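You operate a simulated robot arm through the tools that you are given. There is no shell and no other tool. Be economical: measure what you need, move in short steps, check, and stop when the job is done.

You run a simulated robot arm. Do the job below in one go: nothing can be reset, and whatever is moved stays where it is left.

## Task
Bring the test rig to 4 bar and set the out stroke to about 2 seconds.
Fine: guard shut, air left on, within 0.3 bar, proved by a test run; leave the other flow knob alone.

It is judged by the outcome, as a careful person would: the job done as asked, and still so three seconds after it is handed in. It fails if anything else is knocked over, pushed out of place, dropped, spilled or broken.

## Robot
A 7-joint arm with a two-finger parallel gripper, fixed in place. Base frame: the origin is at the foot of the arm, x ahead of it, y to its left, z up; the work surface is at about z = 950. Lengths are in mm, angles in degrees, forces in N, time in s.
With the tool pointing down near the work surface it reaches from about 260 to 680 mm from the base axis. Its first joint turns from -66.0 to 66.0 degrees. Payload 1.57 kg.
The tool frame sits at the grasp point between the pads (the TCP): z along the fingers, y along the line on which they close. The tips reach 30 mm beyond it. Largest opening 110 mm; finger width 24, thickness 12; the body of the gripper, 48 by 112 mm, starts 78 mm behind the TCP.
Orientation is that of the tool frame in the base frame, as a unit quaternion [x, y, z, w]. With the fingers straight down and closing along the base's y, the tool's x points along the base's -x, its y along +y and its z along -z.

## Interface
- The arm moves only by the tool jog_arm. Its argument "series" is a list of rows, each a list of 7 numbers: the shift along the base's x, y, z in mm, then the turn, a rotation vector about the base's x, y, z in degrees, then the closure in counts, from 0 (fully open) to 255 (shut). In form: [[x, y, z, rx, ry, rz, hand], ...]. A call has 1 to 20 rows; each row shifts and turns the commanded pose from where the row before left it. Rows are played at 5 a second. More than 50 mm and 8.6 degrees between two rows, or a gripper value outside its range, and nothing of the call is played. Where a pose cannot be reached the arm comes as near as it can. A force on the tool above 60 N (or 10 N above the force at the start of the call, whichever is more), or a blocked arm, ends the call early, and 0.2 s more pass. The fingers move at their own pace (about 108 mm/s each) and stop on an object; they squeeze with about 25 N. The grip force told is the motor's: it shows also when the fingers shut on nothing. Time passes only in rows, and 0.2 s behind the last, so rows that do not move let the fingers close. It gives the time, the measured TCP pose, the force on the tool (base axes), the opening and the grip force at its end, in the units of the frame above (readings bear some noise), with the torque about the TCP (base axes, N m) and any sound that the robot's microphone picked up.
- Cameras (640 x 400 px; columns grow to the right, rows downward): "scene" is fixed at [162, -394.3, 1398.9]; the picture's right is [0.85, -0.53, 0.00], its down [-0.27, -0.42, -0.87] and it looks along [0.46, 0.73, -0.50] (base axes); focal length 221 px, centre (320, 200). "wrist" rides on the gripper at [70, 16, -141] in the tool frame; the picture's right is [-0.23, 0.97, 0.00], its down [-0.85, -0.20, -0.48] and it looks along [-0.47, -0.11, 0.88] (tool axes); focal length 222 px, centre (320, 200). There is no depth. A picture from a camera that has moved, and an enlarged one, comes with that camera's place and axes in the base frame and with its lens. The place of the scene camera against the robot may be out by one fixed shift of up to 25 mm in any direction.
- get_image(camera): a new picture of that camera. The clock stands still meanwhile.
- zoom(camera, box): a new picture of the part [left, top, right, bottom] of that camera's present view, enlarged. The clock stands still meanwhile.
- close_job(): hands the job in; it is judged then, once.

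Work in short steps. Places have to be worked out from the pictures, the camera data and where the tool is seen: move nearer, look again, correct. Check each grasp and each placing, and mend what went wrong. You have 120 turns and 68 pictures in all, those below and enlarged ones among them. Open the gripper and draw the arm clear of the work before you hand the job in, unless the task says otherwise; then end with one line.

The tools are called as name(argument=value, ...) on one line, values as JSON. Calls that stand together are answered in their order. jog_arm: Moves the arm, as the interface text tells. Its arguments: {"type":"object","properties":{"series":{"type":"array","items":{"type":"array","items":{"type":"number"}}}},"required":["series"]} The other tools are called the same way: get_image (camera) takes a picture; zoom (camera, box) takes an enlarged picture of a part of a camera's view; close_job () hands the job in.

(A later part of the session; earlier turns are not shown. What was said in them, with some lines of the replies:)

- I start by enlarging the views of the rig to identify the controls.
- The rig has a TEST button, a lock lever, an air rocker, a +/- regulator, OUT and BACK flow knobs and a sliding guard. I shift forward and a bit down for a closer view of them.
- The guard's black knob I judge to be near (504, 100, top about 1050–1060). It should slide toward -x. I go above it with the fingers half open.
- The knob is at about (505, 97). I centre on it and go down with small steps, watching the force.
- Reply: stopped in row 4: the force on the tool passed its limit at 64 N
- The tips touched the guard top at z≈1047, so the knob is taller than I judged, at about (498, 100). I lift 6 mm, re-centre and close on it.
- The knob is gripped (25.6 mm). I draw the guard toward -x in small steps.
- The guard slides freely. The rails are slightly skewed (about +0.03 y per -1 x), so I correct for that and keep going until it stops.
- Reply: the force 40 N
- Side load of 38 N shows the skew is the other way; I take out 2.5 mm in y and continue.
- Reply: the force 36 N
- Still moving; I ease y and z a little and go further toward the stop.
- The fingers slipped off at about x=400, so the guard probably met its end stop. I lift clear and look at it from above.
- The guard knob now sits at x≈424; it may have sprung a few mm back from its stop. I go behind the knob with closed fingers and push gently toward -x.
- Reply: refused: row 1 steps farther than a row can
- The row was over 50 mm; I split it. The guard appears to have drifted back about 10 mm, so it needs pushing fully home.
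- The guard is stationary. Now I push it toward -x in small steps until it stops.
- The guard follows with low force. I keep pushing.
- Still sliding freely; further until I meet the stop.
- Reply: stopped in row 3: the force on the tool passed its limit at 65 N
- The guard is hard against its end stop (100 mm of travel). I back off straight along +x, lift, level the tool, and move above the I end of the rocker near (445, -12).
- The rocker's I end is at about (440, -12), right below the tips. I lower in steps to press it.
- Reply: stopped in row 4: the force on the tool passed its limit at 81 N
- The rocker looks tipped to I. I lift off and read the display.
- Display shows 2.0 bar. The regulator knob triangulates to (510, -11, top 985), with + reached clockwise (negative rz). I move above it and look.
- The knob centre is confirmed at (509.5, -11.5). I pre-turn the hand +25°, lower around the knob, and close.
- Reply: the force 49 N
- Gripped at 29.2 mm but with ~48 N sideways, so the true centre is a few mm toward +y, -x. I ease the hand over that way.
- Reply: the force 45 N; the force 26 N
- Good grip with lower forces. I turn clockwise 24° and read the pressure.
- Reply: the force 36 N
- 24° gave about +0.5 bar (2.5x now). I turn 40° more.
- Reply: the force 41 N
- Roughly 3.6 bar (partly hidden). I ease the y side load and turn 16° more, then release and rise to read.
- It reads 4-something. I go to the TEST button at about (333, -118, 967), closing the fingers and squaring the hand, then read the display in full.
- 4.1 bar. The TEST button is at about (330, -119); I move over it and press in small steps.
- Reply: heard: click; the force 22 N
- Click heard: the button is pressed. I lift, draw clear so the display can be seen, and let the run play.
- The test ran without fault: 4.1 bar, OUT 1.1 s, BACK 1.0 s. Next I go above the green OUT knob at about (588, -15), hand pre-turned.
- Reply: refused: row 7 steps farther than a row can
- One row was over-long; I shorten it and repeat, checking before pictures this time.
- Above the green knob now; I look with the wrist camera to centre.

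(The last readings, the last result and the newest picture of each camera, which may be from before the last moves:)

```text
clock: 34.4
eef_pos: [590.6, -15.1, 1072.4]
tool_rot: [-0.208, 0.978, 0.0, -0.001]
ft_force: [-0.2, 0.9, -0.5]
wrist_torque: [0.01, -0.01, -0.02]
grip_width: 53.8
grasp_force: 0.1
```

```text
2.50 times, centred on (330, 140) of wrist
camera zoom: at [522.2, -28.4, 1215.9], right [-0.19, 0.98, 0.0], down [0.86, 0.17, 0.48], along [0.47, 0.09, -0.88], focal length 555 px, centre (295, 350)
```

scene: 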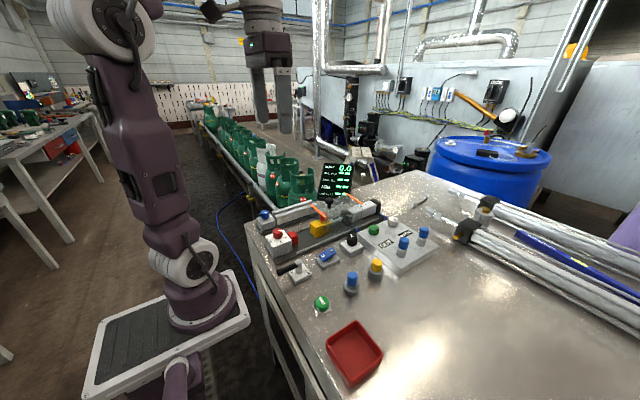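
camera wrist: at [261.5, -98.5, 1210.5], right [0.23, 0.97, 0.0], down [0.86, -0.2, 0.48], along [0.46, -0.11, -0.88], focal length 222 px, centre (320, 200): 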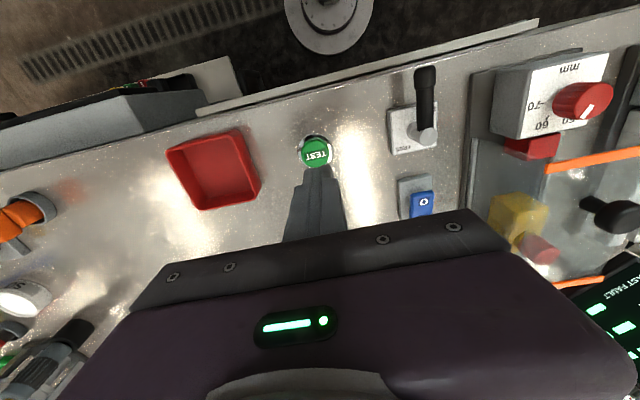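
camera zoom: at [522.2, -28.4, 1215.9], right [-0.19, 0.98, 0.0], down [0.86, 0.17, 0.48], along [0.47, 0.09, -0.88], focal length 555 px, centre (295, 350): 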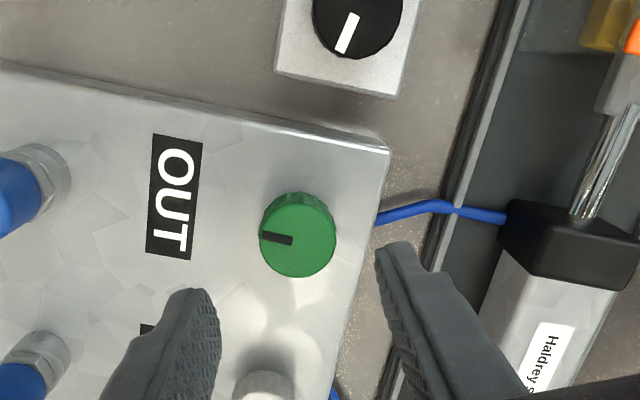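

The green knob is at (590, -14). I lower around it and close.

jog_arm(series=[[-1, 1.5, -30, 0, 0, 0, 130], [0, 0, -18, 0, 0, 0, 130], [0, 0, -8, 0, 0, 0, 130], [0, 0, -4, 0, 0, 0, 130], [0, 0, 0, 0, 0, 0, 200], [0, 0, 0, 0, 0, 0, 255], [0, 0, 0, 0, 0, 0, 255]])

```text
clock: 36.0
eef_pos: [588.3, -14.5, 1009.3]
tool_rot: [-0.209, 0.978, 0.0, -0.002]
ft_force: [-3.9, 1.8, -1.5]
wrist_torque: [-0.03, -0.24, -0.02]
grip_width: 29.8
grasp_force: 38.4
```

Well centred with low forces. I turn it clockwise 24° as a trial, then release and rise.

jog_arm(series=[[0, 0, 0, 0, 0, -8, 255], [0, 0, 0, 0, 0, -8, 255], [0, 0, 0, 0, 0, -8, 255], [0, 0, 0, 0, 0, 0, 255]])

```text
clock: 37.0
eef_pos: [588.1, -15.1, 1010.9]
tool_rot: [0.002, 1.0, 0.001, 0.0]
ft_force: [-1.0, 5.2, 15.0]
wrist_torque: [0.06, 0.78, -0.03]
grip_width: 29.8
grasp_force: 38.5
```

Turned with no strong resistance. I release, rise and go back to TEST for a trial run.

jog_arm(series=[[0, 0, 0, 0, 0, 0, 140], [0, 0, 0, 0, 0, 0, 130], [0, 0, 40, 0, 0, 0, 130], [0, 0, 40, 0, 0, 0, 200], [-45, -18, 0, 0, 0, 0, 255], [-45, -18, 0, 0, 0, 0, 255], [-45, -18, 0, 0, 0, 0, 255], [-45, -18, 0, 0, 0, 0, 255], [-45, -18, 0, 0, 0, 0, 255], [-31, -15, 0, 0, 0, 0, 255], [0, 0, -45, 0, 0, 0, 255], [0, 0, -20, 0, 0, 0, 255]])

```text
clock: 39.6
eef_pos: [331.7, -120.4, 1025.4]
tool_rot: [0.001, 1.0, 0.001, 0.0]
ft_force: [0.9, -1.0, 0.1]
wrist_torque: [0.02, 0.0, 0.0]
grip_width: 0.0
grasp_force: 21.6
```

I press TEST as before (it clicked near z 996) and lift away.

jog_arm(series=[[0, 0, -15, 0, 0, 0, 255], [0, 0, -6, 0, 0, 0, 255], [0, 0, -4, 0, 0, 0, 255], [0, 0, -3, 0, 0, 0, 255], [0, 0, -2, 0, 0, 0, 255], [0, 0, 10, 0, 0, 0, 255], [0, 0, 40, 0, 0, 0, 255], [0, 0, 45, 0, 0, 0, 255], [-20, 0, 40, 0, 0, 0, 255], [-30, 0, 10, 0, 0, 0, 255], [0, 0, 0, 0, 0, 0, 255], [0, 0, 0, 0, 0, 0, 255], [0, 0, 0, 0, 0, 0, 255], [0, 0, 0, 0, 0, 0, 255], [0, 0, 0, 0, 0, 0, 255], [0, 0, 0, 0, 0, 0, 255], [0, 0, 0, 0, 0, 0, 255], [0, 0, 0, 0, 0, 0, 255], [0, 0, 0, 0, 0, 0, 255], [0, 0, 0, 0, 0, 0, 255]])

zoom(camera="scene", box=[280, 150, 440, 270])

```text
clock: 43.8
eef_pos: [281.2, -119.3, 1140.7]
tool_rot: [0.001, 1.0, 0.0, -0.001]
ft_force: [0.3, 0.6, -0.4]
wrist_torque: [0.01, -0.03, 0.0]
grip_width: 0.0
grasp_force: 20.7
heard: click
```

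```text
3.33 times, centred on (360, 210) of scene
camera zoom: at [162.0, -394.3, 1398.9], right [0.85, -0.53, 0.0], down [-0.27, -0.42, -0.87], along [0.46, 0.73, -0.5], focal length 737 px, centre (187, 167)
```

zoom: 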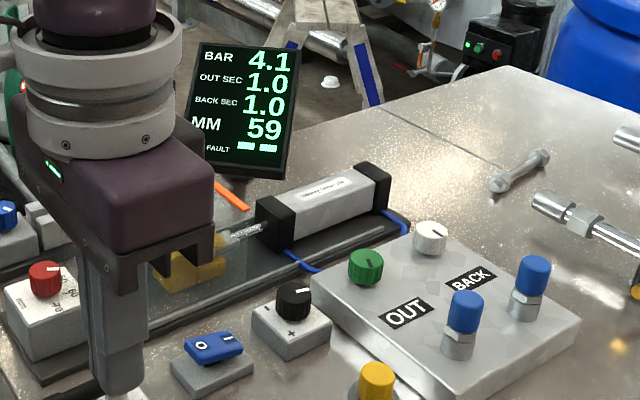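

OUT went to 1.0 s, so clockwise opens; slower is counter-clockwise. Assuming time goes inversely with opening, about 110–125° counter-clockwise is needed. I go back to the knob with the hand pre-turned -50°.

jog_arm(series=[[45, 10, 0, 0, 0, 0, 130], [45, 15, 0, 0, 0, 0, 130], [45, 17, 0, 0, 0, -8.5, 130], [45, 16, 0, 0, 0, -8.5, 130], [45, 16, 0, 0, 0, -8.5, 130], [40, 16, 0, 0, 0, -8.5, 130], [42, 15, -20, 0, 0, -8.5, 130], [0, 0, -40, 0, 0, -8, 130], [0, 0, -40, 0, 0, 0, 130], [0, 0, -18, 0, 0, 0, 130], [0, 0, -8, 0, 0, 0, 130], [0, 0, -4, 0, 0, 0, 130]])

```text
clock: 46.4
eef_pos: [590.4, -14.8, 1010.0]
tool_rot: [0.426, 0.905, 0.003, -0.001]
ft_force: [-1.1, 0.8, 9.9]
wrist_torque: [-0.24, 0.25, -0.18]
grip_width: 54.3
grasp_force: 0.4
```

A light contact with the plate; I raise 2 mm, close, and check the forces.

jog_arm(series=[[-1.5, 0, 2.5, 0, 0, 0, 130], [0, 0, 0, 0, 0, 0, 200], [0, 0, 0, 0, 0, 0, 255], [0, 0, 0, 0, 0, 0, 255]])

```text
clock: 47.4
eef_pos: [586.8, -15.7, 1011.7]
tool_rot: [0.427, 0.904, -0.001, -0.002]
ft_force: [-22.3, -13.1, -3.8]
wrist_torque: [-0.16, 0.41, 0.05]
grip_width: 29.3
grasp_force: 39.2
```

Gripped; I ease toward the indicated centre and turn +100° counter-clockwise.

jog_arm(series=[[-1.5, -0.5, 0, 0, 0, 4, 255], [0, 0, 0, 0, 0, 8, 255], [0, 0, 0, 0, 0, 8, 255], [0, 0, 0, 0, 0, 8, 255], [0, 0, 0, 0, 0, 8, 255], [0, 0, 0, 0, 0, 8, 255], [0, 0, 0, 0, 0, 8, 255], [0, 0, 0, 0, 0, 8, 255], [0, 0, 0, 0, 0, 8, 255], [0, 0, 0, 0, 0, 8, 255], [0, 0, 0, 0, 0, 8, 255], [0, 0, 0, 0, 0, 8, 255], [0, 0, 0, 0, 0, 8, 255], [0, 0, 0, 0, 0, 0, 255]])

zoom(camera="wrist", box=[220, 60, 440, 220])

```text
clock: 50.4
eef_pos: [586.0, -15.6, 1011.9]
tool_rot: [-0.419, 0.908, 0.001, -0.003]
ft_force: [-3.6, -5.5, -7.7]
wrist_torque: [-1.06, 0.45, 0.04]
grip_width: 29.1
grasp_force: 38.8
```

```text
2.50 times, centred on (330, 140) of wrist
camera zoom: at [529.9, -57.0, 1155.4], right [-0.59, 0.8, 0.0], down [0.71, 0.52, 0.47], along [0.38, 0.28, -0.88], focal length 555 px, centre (295, 350)
```

zoom: 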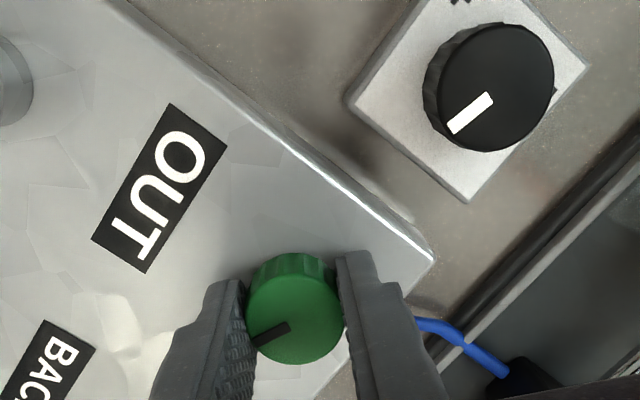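

The pointer is at about 1 o'clock. By the model (about 1.65 s now) another 24° is needed, which I add.

jog_arm(series=[[0, 0, 0, 0, 0, 8, 255], [0, 0, 0, 0, 0, 8, 255], [0, 0, 0, 0, 0, 8, 255], [0, 0, 0, 0, 0, 0, 255]])

```text
clock: 51.4
eef_pos: [585.8, -15.4, 1011.5]
tool_rot: [-0.598, 0.801, 0.001, -0.002]
ft_force: [-19.4, 0.5, 7.4]
wrist_torque: [-0.4, 0.32, -0.03]
grip_width: 29.2
grasp_force: 38.6
```

Turned fully (hand at +73°). I release, rise straight up, unwind, and return above TEST.

jog_arm(series=[[0, 0, 0, 0, 0, 0, 140], [0, 0, 0, 0, 0, 0, 130], [0, 0, 40, 0, 0, 0, 130], [0, 0, 40, 0, 0, -8, 130], [0, 0, 0, 0, 0, -8, 200], [-45, -18, 0, 0, 0, -8.5, 255], [-45, -18, 0, 0, 0, -8.5, 255], [-45, -18, 0, 0, 0, -8.5, 255], [-45, -18, 0, 0, 0, -8.5, 255], [-45, -18, 0, 0, 0, -8.5, 255], [-29, -15, 0, 0, 0, -8, 255], [0, 0, 0, 0, 0, -7, 255], [0, 0, -45, 0, 0, 0, 255], [0, 0, -20, 0, 0, 0, 255]])

```text
clock: 54.4
eef_pos: [332.9, -119.5, 1028.8]
tool_rot: [0.001, 1.0, 0.002, -0.001]
ft_force: [0.0, 0.1, -0.3]
wrist_torque: [-0.02, -0.01, 0.01]
grip_width: 0.0
grasp_force: 21.3
```

Above TEST, level. I press and draw away, waiting for the run to complete.

jog_arm(series=[[-1, 0, -18, 0, 0, 0, 255], [0, 0, -6, 0, 0, 0, 255], [0, 0, -4, 0, 0, 0, 255], [0, 0, -3, 0, 0, 0, 255], [0, 0, -2, 0, 0, 0, 255], [0, 0, 10, 0, 0, 0, 255], [0, 0, 40, 0, 0, 0, 255], [0, 0, 45, 0, 0, 0, 255], [-20, 0, 40, 0, 0, 0, 255], [-30, 0, 10, 0, 0, 0, 255], [0, 0, 0, 0, 0, 0, 255], [0, 0, 0, 0, 0, 0, 255], [0, 0, 0, 0, 0, 0, 255], [0, 0, 0, 0, 0, 0, 255], [0, 0, 0, 0, 0, 0, 255], [0, 0, 0, 0, 0, 0, 255], [0, 0, 0, 0, 0, 0, 255], [0, 0, 0, 0, 0, 0, 255], [0, 0, 0, 0, 0, 0, 255], [0, 0, 0, 0, 0, 0, 255]])

jog_arm(series=[[0, 0, 0, 0, 0, 0, 255], [0, 0, 0, 0, 0, 0, 255], [0, 0, 0, 0, 0, 0, 255], [0, 0, 0, 0, 0, 0, 255], [0, 0, 0, 0, 0, 0, 255], [0, 0, 0, 0, 0, 0, 255], [0, 0, 0, 0, 0, 0, 255], [0, 0, 0, 0, 0, 0, 255]])

zoom(camera="scene", box=[280, 150, 440, 270])

```text
clock: 58.6
eef_pos: [280.3, -120.8, 1138.2]
tool_rot: [0.0, 1.0, 0.001, 0.0]
ft_force: [0.3, 0.4, -1.0]
wrist_torque: [-0.02, 0.03, 0.02]
grip_width: 0.2
grasp_force: 21.1
heard: click
```

```text
clock: 60.4
eef_pos: [279.0, -120.4, 1139.0]
tool_rot: [0.0, 1.0, 0.001, -0.002]
ft_force: [-0.5, 0.9, -0.7]
wrist_torque: [0.01, -0.03, 0.0]
grip_width: 0.0
grasp_force: 21.7
```

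```text
3.33 times, centred on (360, 210) of scene
camera zoom: at [162.0, -394.3, 1398.9], right [0.85, -0.53, 0.0], down [-0.27, -0.42, -0.87], along [0.46, 0.73, -0.5], focal length 737 px, centre (187, 167)
```

zoom: 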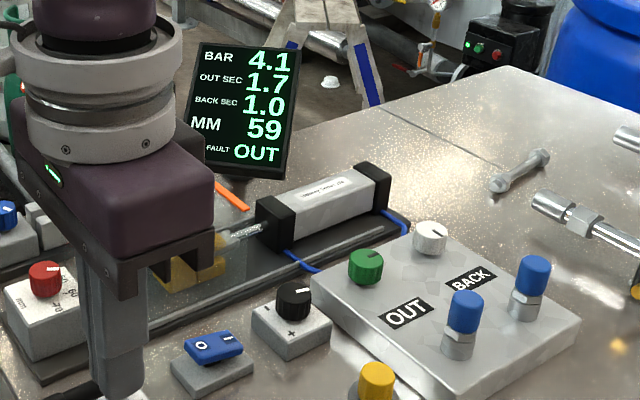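

A run gave OUT 1.7 s but LAST FAULT now reads "OUT". I look closer at the display and rig.

zoom(camera="scene", box=[305, 155, 365, 205])

```text
8.00 times, centred on (335, 180) of scene
camera zoom: at [162.0, -394.3, 1398.9], right [0.85, -0.53, 0.0], down [-0.27, -0.42, -0.87], along [0.46, 0.73, -0.5], focal length 1769 px, centre (200, 360)
```

zoom: 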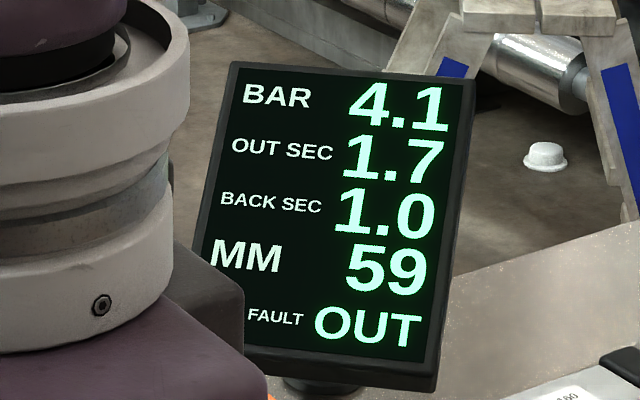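

Pressure is fine and OUT needs to go 1.7 → 2.0 s: from the 1/t trend about 26° more counter-clockwise. I return to the knob, adjust, and then see whether the fault note persists on the next run.

jog_arm(series=[[45, 10, 0, 0, 0, 0, 130], [45, 15, 0, 0, 0, 0, 130], [45, 17, 0, 0, 0, 0, 130], [45, 16, 0, 0, 0, -6, 130], [45, 16, 0, 0, 0, -7, 130], [40, 16, 0, 0, 0, 0, 130], [42, 15, -20, 0, 0, 0, 130], [0, 0, -40, 0, 0, 0, 130], [0, 0, -40, 0, 0, 0, 130], [0, 0, -18, 0, 0, 0, 130], [0, 0, -6, 0, 0, 0, 130], [0, 0, 0, 0, 0, 0, 200], [0, 0, 0, 0, 0, 0, 255], [0, 0, 0, 0, 0, 0, 255]])

```text
clock: 63.4
eef_pos: [586.9, -15.0, 1015.0]
tool_rot: [0.114, 0.993, 0.0, -0.001]
ft_force: [-1.3, -7.2, -7.0]
wrist_torque: [-0.48, -0.72, 0.0]
grip_width: 29.0
grasp_force: 39.1
```

Gripped cleanly. Turn +26°.

jog_arm(series=[[0, 0, 0, 0, 0, 8, 255], [0, 0, 0, 0, 0, 8, 255], [0, 0, 0, 0, 0, 8, 255], [0, 0, 0, 0, 0, 2, 255], [0, 0, 0, 0, 0, 0, 255], [0, 0, 0, 0, 0, 0, 140], [0, 0, 0, 0, 0, 0, 130], [0, 0, 40, 0, 0, 0, 130], [0, 0, 40, 0, 0, -8, 200]])

jog_arm(series=[[-45, -18, 0, 0, 0, -5, 255], [-45, -18, 0, 0, 0, 0, 255], [-45, -18, 0, 0, 0, 0, 255], [-45, -18, 0, 0, 0, 0, 255], [-45, -18, 0, 0, 0, 0, 255], [-30, -14, 0, 0, 0, 0, 255], [0, 0, -45, 0, 0, 0, 255], [0, 0, -20, 0, 0, 0, 255]])

```text
clock: 65.4
eef_pos: [590.2, -13.6, 1093.9]
tool_rot: [-0.042, 0.999, 0.0, -0.002]
ft_force: [0.4, 0.3, -0.1]
wrist_torque: [0.02, 0.0, 0.03]
grip_width: 23.9
grasp_force: 0.0
```

```text
clock: 67.2
eef_pos: [333.2, -117.9, 1028.7]
tool_rot: [0.001, 1.0, 0.001, 0.0]
ft_force: [0.2, 0.0, 0.2]
wrist_torque: [0.0, 0.03, -0.01]
grip_width: 0.1
grasp_force: 21.2
```

Back above TEST; I press and wait for the whole run.

jog_arm(series=[[-1, -1.5, -18, 0, 0, 0, 255], [0, 0, -6, 0, 0, 0, 255], [0, 0, -4, 0, 0, 0, 255], [0, 0, -3, 0, 0, 0, 255], [0, 0, -2, 0, 0, 0, 255], [0, 0, 10, 0, 0, 0, 255], [0, 0, 40, 0, 0, 0, 255], [0, 0, 45, 0, 0, 0, 255], [-20, 0, 40, 0, 0, 0, 255], [-30, 0, 10, 0, 0, 0, 255], [0, 0, 0, 0, 0, 0, 255], [0, 0, 0, 0, 0, 0, 255], [0, 0, 0, 0, 0, 0, 255]])

zoom(camera="scene", box=[280, 150, 440, 270])

jog_arm(series=[[0, 0, 0, 0, 0, 0, 255], [0, 0, 0, 0, 0, 0, 255], [0, 0, 0, 0, 0, 0, 255], [0, 0, 0, 0, 0, 0, 255], [0, 0, 0, 0, 0, 0, 255], [0, 0, 0, 0, 0, 0, 255], [0, 0, 0, 0, 0, 0, 255], [0, 0, 0, 0, 0, 0, 255], [0, 0, 0, 0, 0, 0, 255], [0, 0, 0, 0, 0, 0, 255], [0, 0, 0, 0, 0, 0, 255], [0, 0, 0, 0, 0, 0, 255], [0, 0, 0, 0, 0, 0, 255]])

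zoom(camera="scene", box=[280, 150, 440, 270])

```text
clock: 70.0
eef_pos: [283.0, -120.0, 1143.2]
tool_rot: [0.001, 1.0, 0.001, 0.0]
ft_force: [-0.5, -0.8, -0.3]
wrist_torque: [0.01, 0.01, -0.01]
grip_width: 0.1
grasp_force: 21.3
heard: click
```

```text
3.33 times, centred on (360, 210) of scene
camera zoom: at [162.0, -394.3, 1398.9], right [0.85, -0.53, 0.0], down [-0.27, -0.42, -0.87], along [0.46, 0.73, -0.5], focal length 737 px, centre (187, 167)
```

zoom: 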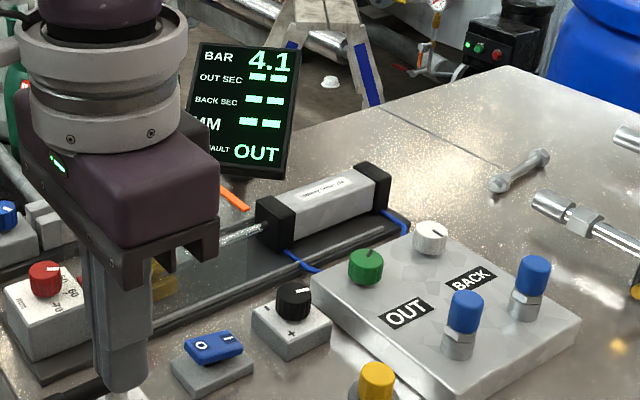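

```text
clock: 72.8
eef_pos: [283.4, -120.2, 1143.4]
tool_rot: [0.001, 1.0, 0.001, 0.0]
ft_force: [-0.9, 0.1, -0.2]
wrist_torque: [0.02, 0.01, -0.02]
grip_width: 0.1
grasp_force: 21.4
```

```text
3.33 times, centred on (360, 210) of scene
camera zoom: at [162.0, -394.3, 1398.9], right [0.85, -0.53, 0.0], down [-0.27, -0.42, -0.87], along [0.46, 0.73, -0.5], focal length 737 px, centre (187, 167)
```

zoom: 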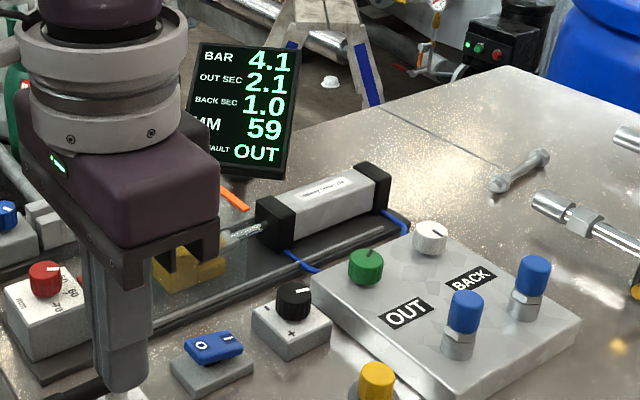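

This run: 4.1 bar, OUT 2.1 s, BACK 1.0 s, 59 mm; the fault line still says OUT from before. I draw back and up and inspect guard, knobs and lever from above.

jog_arm(series=[[20, 30, 35, 0, 0, 0, 255], [20, 30, 35, 0, 0, 0, 150], [20, 30, 30, 0, 0, 0, 0], [0, 20, 30, 0, 0, 0, 0]])

zoom(camera="wrist", box=[180, 50, 460, 250])

get_image(camera="scene")

```text
refused: row 1 steps farther than a row can; nothing moved
```

```text
2.00 times, centred on (320, 150) of wrist
camera zoom: at [215.2, -104.1, 1285.8], right [0.23, 0.97, 0.0], down [0.86, -0.2, 0.48], along [0.46, -0.11, -0.88], focal length 444 px, centre (320, 300)
```

zoom: 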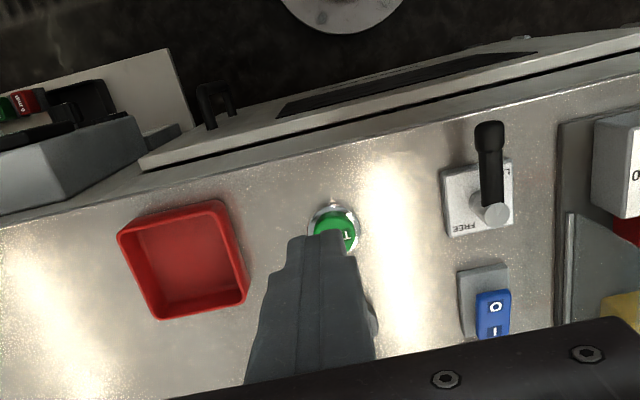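

```text
19 pictures are left
```

scene: 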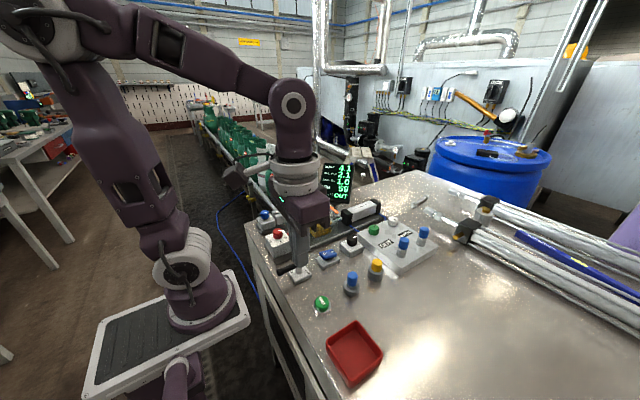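

Steps were too long; I repeat with shorter rows.

jog_arm(series=[[15, 25, 30, 0, 0, 0, 255], [15, 25, 30, 0, 0, 0, 150], [15, 25, 30, 0, 0, 0, 0], [15, 25, 30, 0, 0, 0, 0], [15, 20, 30, 0, 0, 0, 0]])

zoom(camera="wrist", box=[200, 50, 440, 210])

```text
clock: 74.0
eef_pos: [357.7, 1.4, 1293.0]
tool_rot: [0.001, 1.0, 0.001, 0.0]
ft_force: [0.6, 0.4, 0.0]
wrist_torque: [0.0, -0.03, -0.02]
grip_width: 110.0
grasp_force: 0.0
```

```text
2.50 times, centred on (320, 130) of wrist
camera zoom: at [289.9, 17.8, 1435.5], right [0.23, 0.97, 0.0], down [0.86, -0.2, 0.48], along [0.46, -0.11, -0.88], focal length 555 px, centre (320, 375)
```

zoom: 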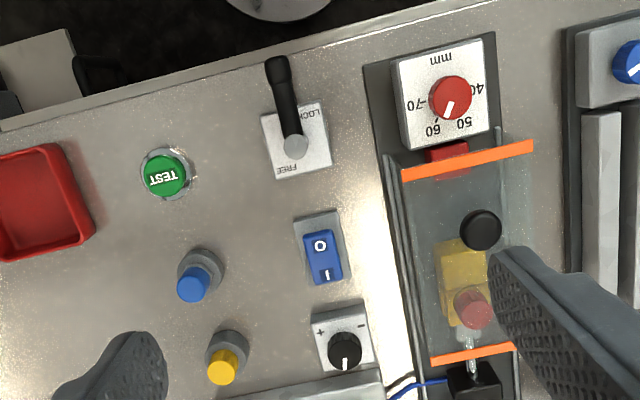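

The guard is still fully shut (knob at x≈397), rocker on I, pressure knob untouched since. I do one more proving run to confirm the 2.1 s repeats and see about the fault line.

jog_arm(series=[[-5, -25, -40, 0, 0, 0, 255], [-5, -25, -40, 0, 0, 0, 255], [-5, -25, -40, 0, 0, 0, 255], [-5, -25, -40, 0, 0, 0, 255], [-5, -21, -40, 0, 0, 0, 255], [0, 0, -40, 0, 0, 0, 255], [0, 0, -25, 0, 0, 0, 255], [0, 0, 0, 0, 0, 0, 255]])

jog_arm(series=[[-1, 0, -18, 0, 0, 0, 255], [0, 0, -6, 0, 0, 0, 255], [0, 0, -4, 0, 0, 0, 255], [0, 0, -3, 0, 0, 0, 255], [0, 0, -2, 0, 0, 0, 255], [0, 0, 10, 0, 0, 0, 255], [0, 0, 40, 0, 0, 0, 255], [0, 0, 45, 0, 0, 0, 255], [-20, 0, 40, 0, 0, 0, 255], [-30, 0, 10, 0, 0, 0, 200], [0, 0, 30, 0, 0, 0, 0], [0, 0, 30, 0, 0, 0, 0], [0, 0, 0, 0, 0, 0, 0], [0, 0, 0, 0, 0, 0, 0], [0, 0, 0, 0, 0, 0, 0], [0, 0, 0, 0, 0, 0, 0], [0, 0, 0, 0, 0, 0, 0], [0, 0, 0, 0, 0, 0, 0], [0, 0, 0, 0, 0, 0, 0], [0, 0, 0, 0, 0, 0, 0]])

jog_arm(series=[[0, 0, 0, 0, 0, 0, 0], [0, 0, 0, 0, 0, 0, 0], [0, 0, 0, 0, 0, 0, 0], [0, 0, 0, 0, 0, 0, 0], [0, 0, 0, 0, 0, 0, 0], [0, 0, 0, 0, 0, 0, 0]])

zoom(camera="scene", box=[280, 150, 440, 270])

```text
clock: 75.8
eef_pos: [333.5, -120.4, 1024.4]
tool_rot: [0.001, 1.0, 0.001, -0.001]
ft_force: [0.3, -0.2, -0.6]
wrist_torque: [0.0, -0.01, 0.03]
grip_width: 0.1
grasp_force: 21.7
```

```text
clock: 80.0
eef_pos: [281.2, -119.9, 1196.7]
tool_rot: [-0.001, 1.0, 0.0, -0.001]
ft_force: [-0.6, -0.1, 0.8]
wrist_torque: [0.01, 0.0, 0.01]
grip_width: 109.8
grasp_force: 0.0
heard: click
```

```text
clock: 81.4
eef_pos: [280.9, -120.3, 1197.5]
tool_rot: [0.0, 1.0, 0.0, -0.001]
ft_force: [-0.1, -0.1, 0.3]
wrist_torque: [-0.04, 0.02, -0.03]
grip_width: 109.7
grasp_force: 0.1
```

```text
3.33 times, centred on (360, 210) of scene
camera zoom: at [162.0, -394.3, 1398.9], right [0.85, -0.53, 0.0], down [-0.27, -0.42, -0.87], along [0.46, 0.73, -0.5], focal length 737 px, centre (187, 167)
```

zoom: 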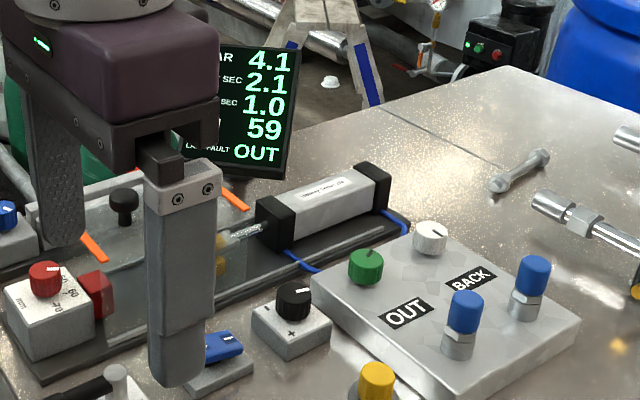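

The run repeats: 4.1 bar, OUT 2.1 s, BACK 1.0 s, with the guard shut, air on, gripper open and arm clear. LAST FAULT has read "OUT" since the 1.7 s run and nothing in the later runs changed it. I hand in.

close_job()

```text
The job is handed in.
```

The rig is at 4.1 bar with the out stroke at 2.1 s, shown by two matching test runs; the guard is shut, the air is on and the BACK knob was not touched. The display's LAST FAULT line has read "OUT" since an earlier run at 1.7 s; I did not find the cause and it did not clear.
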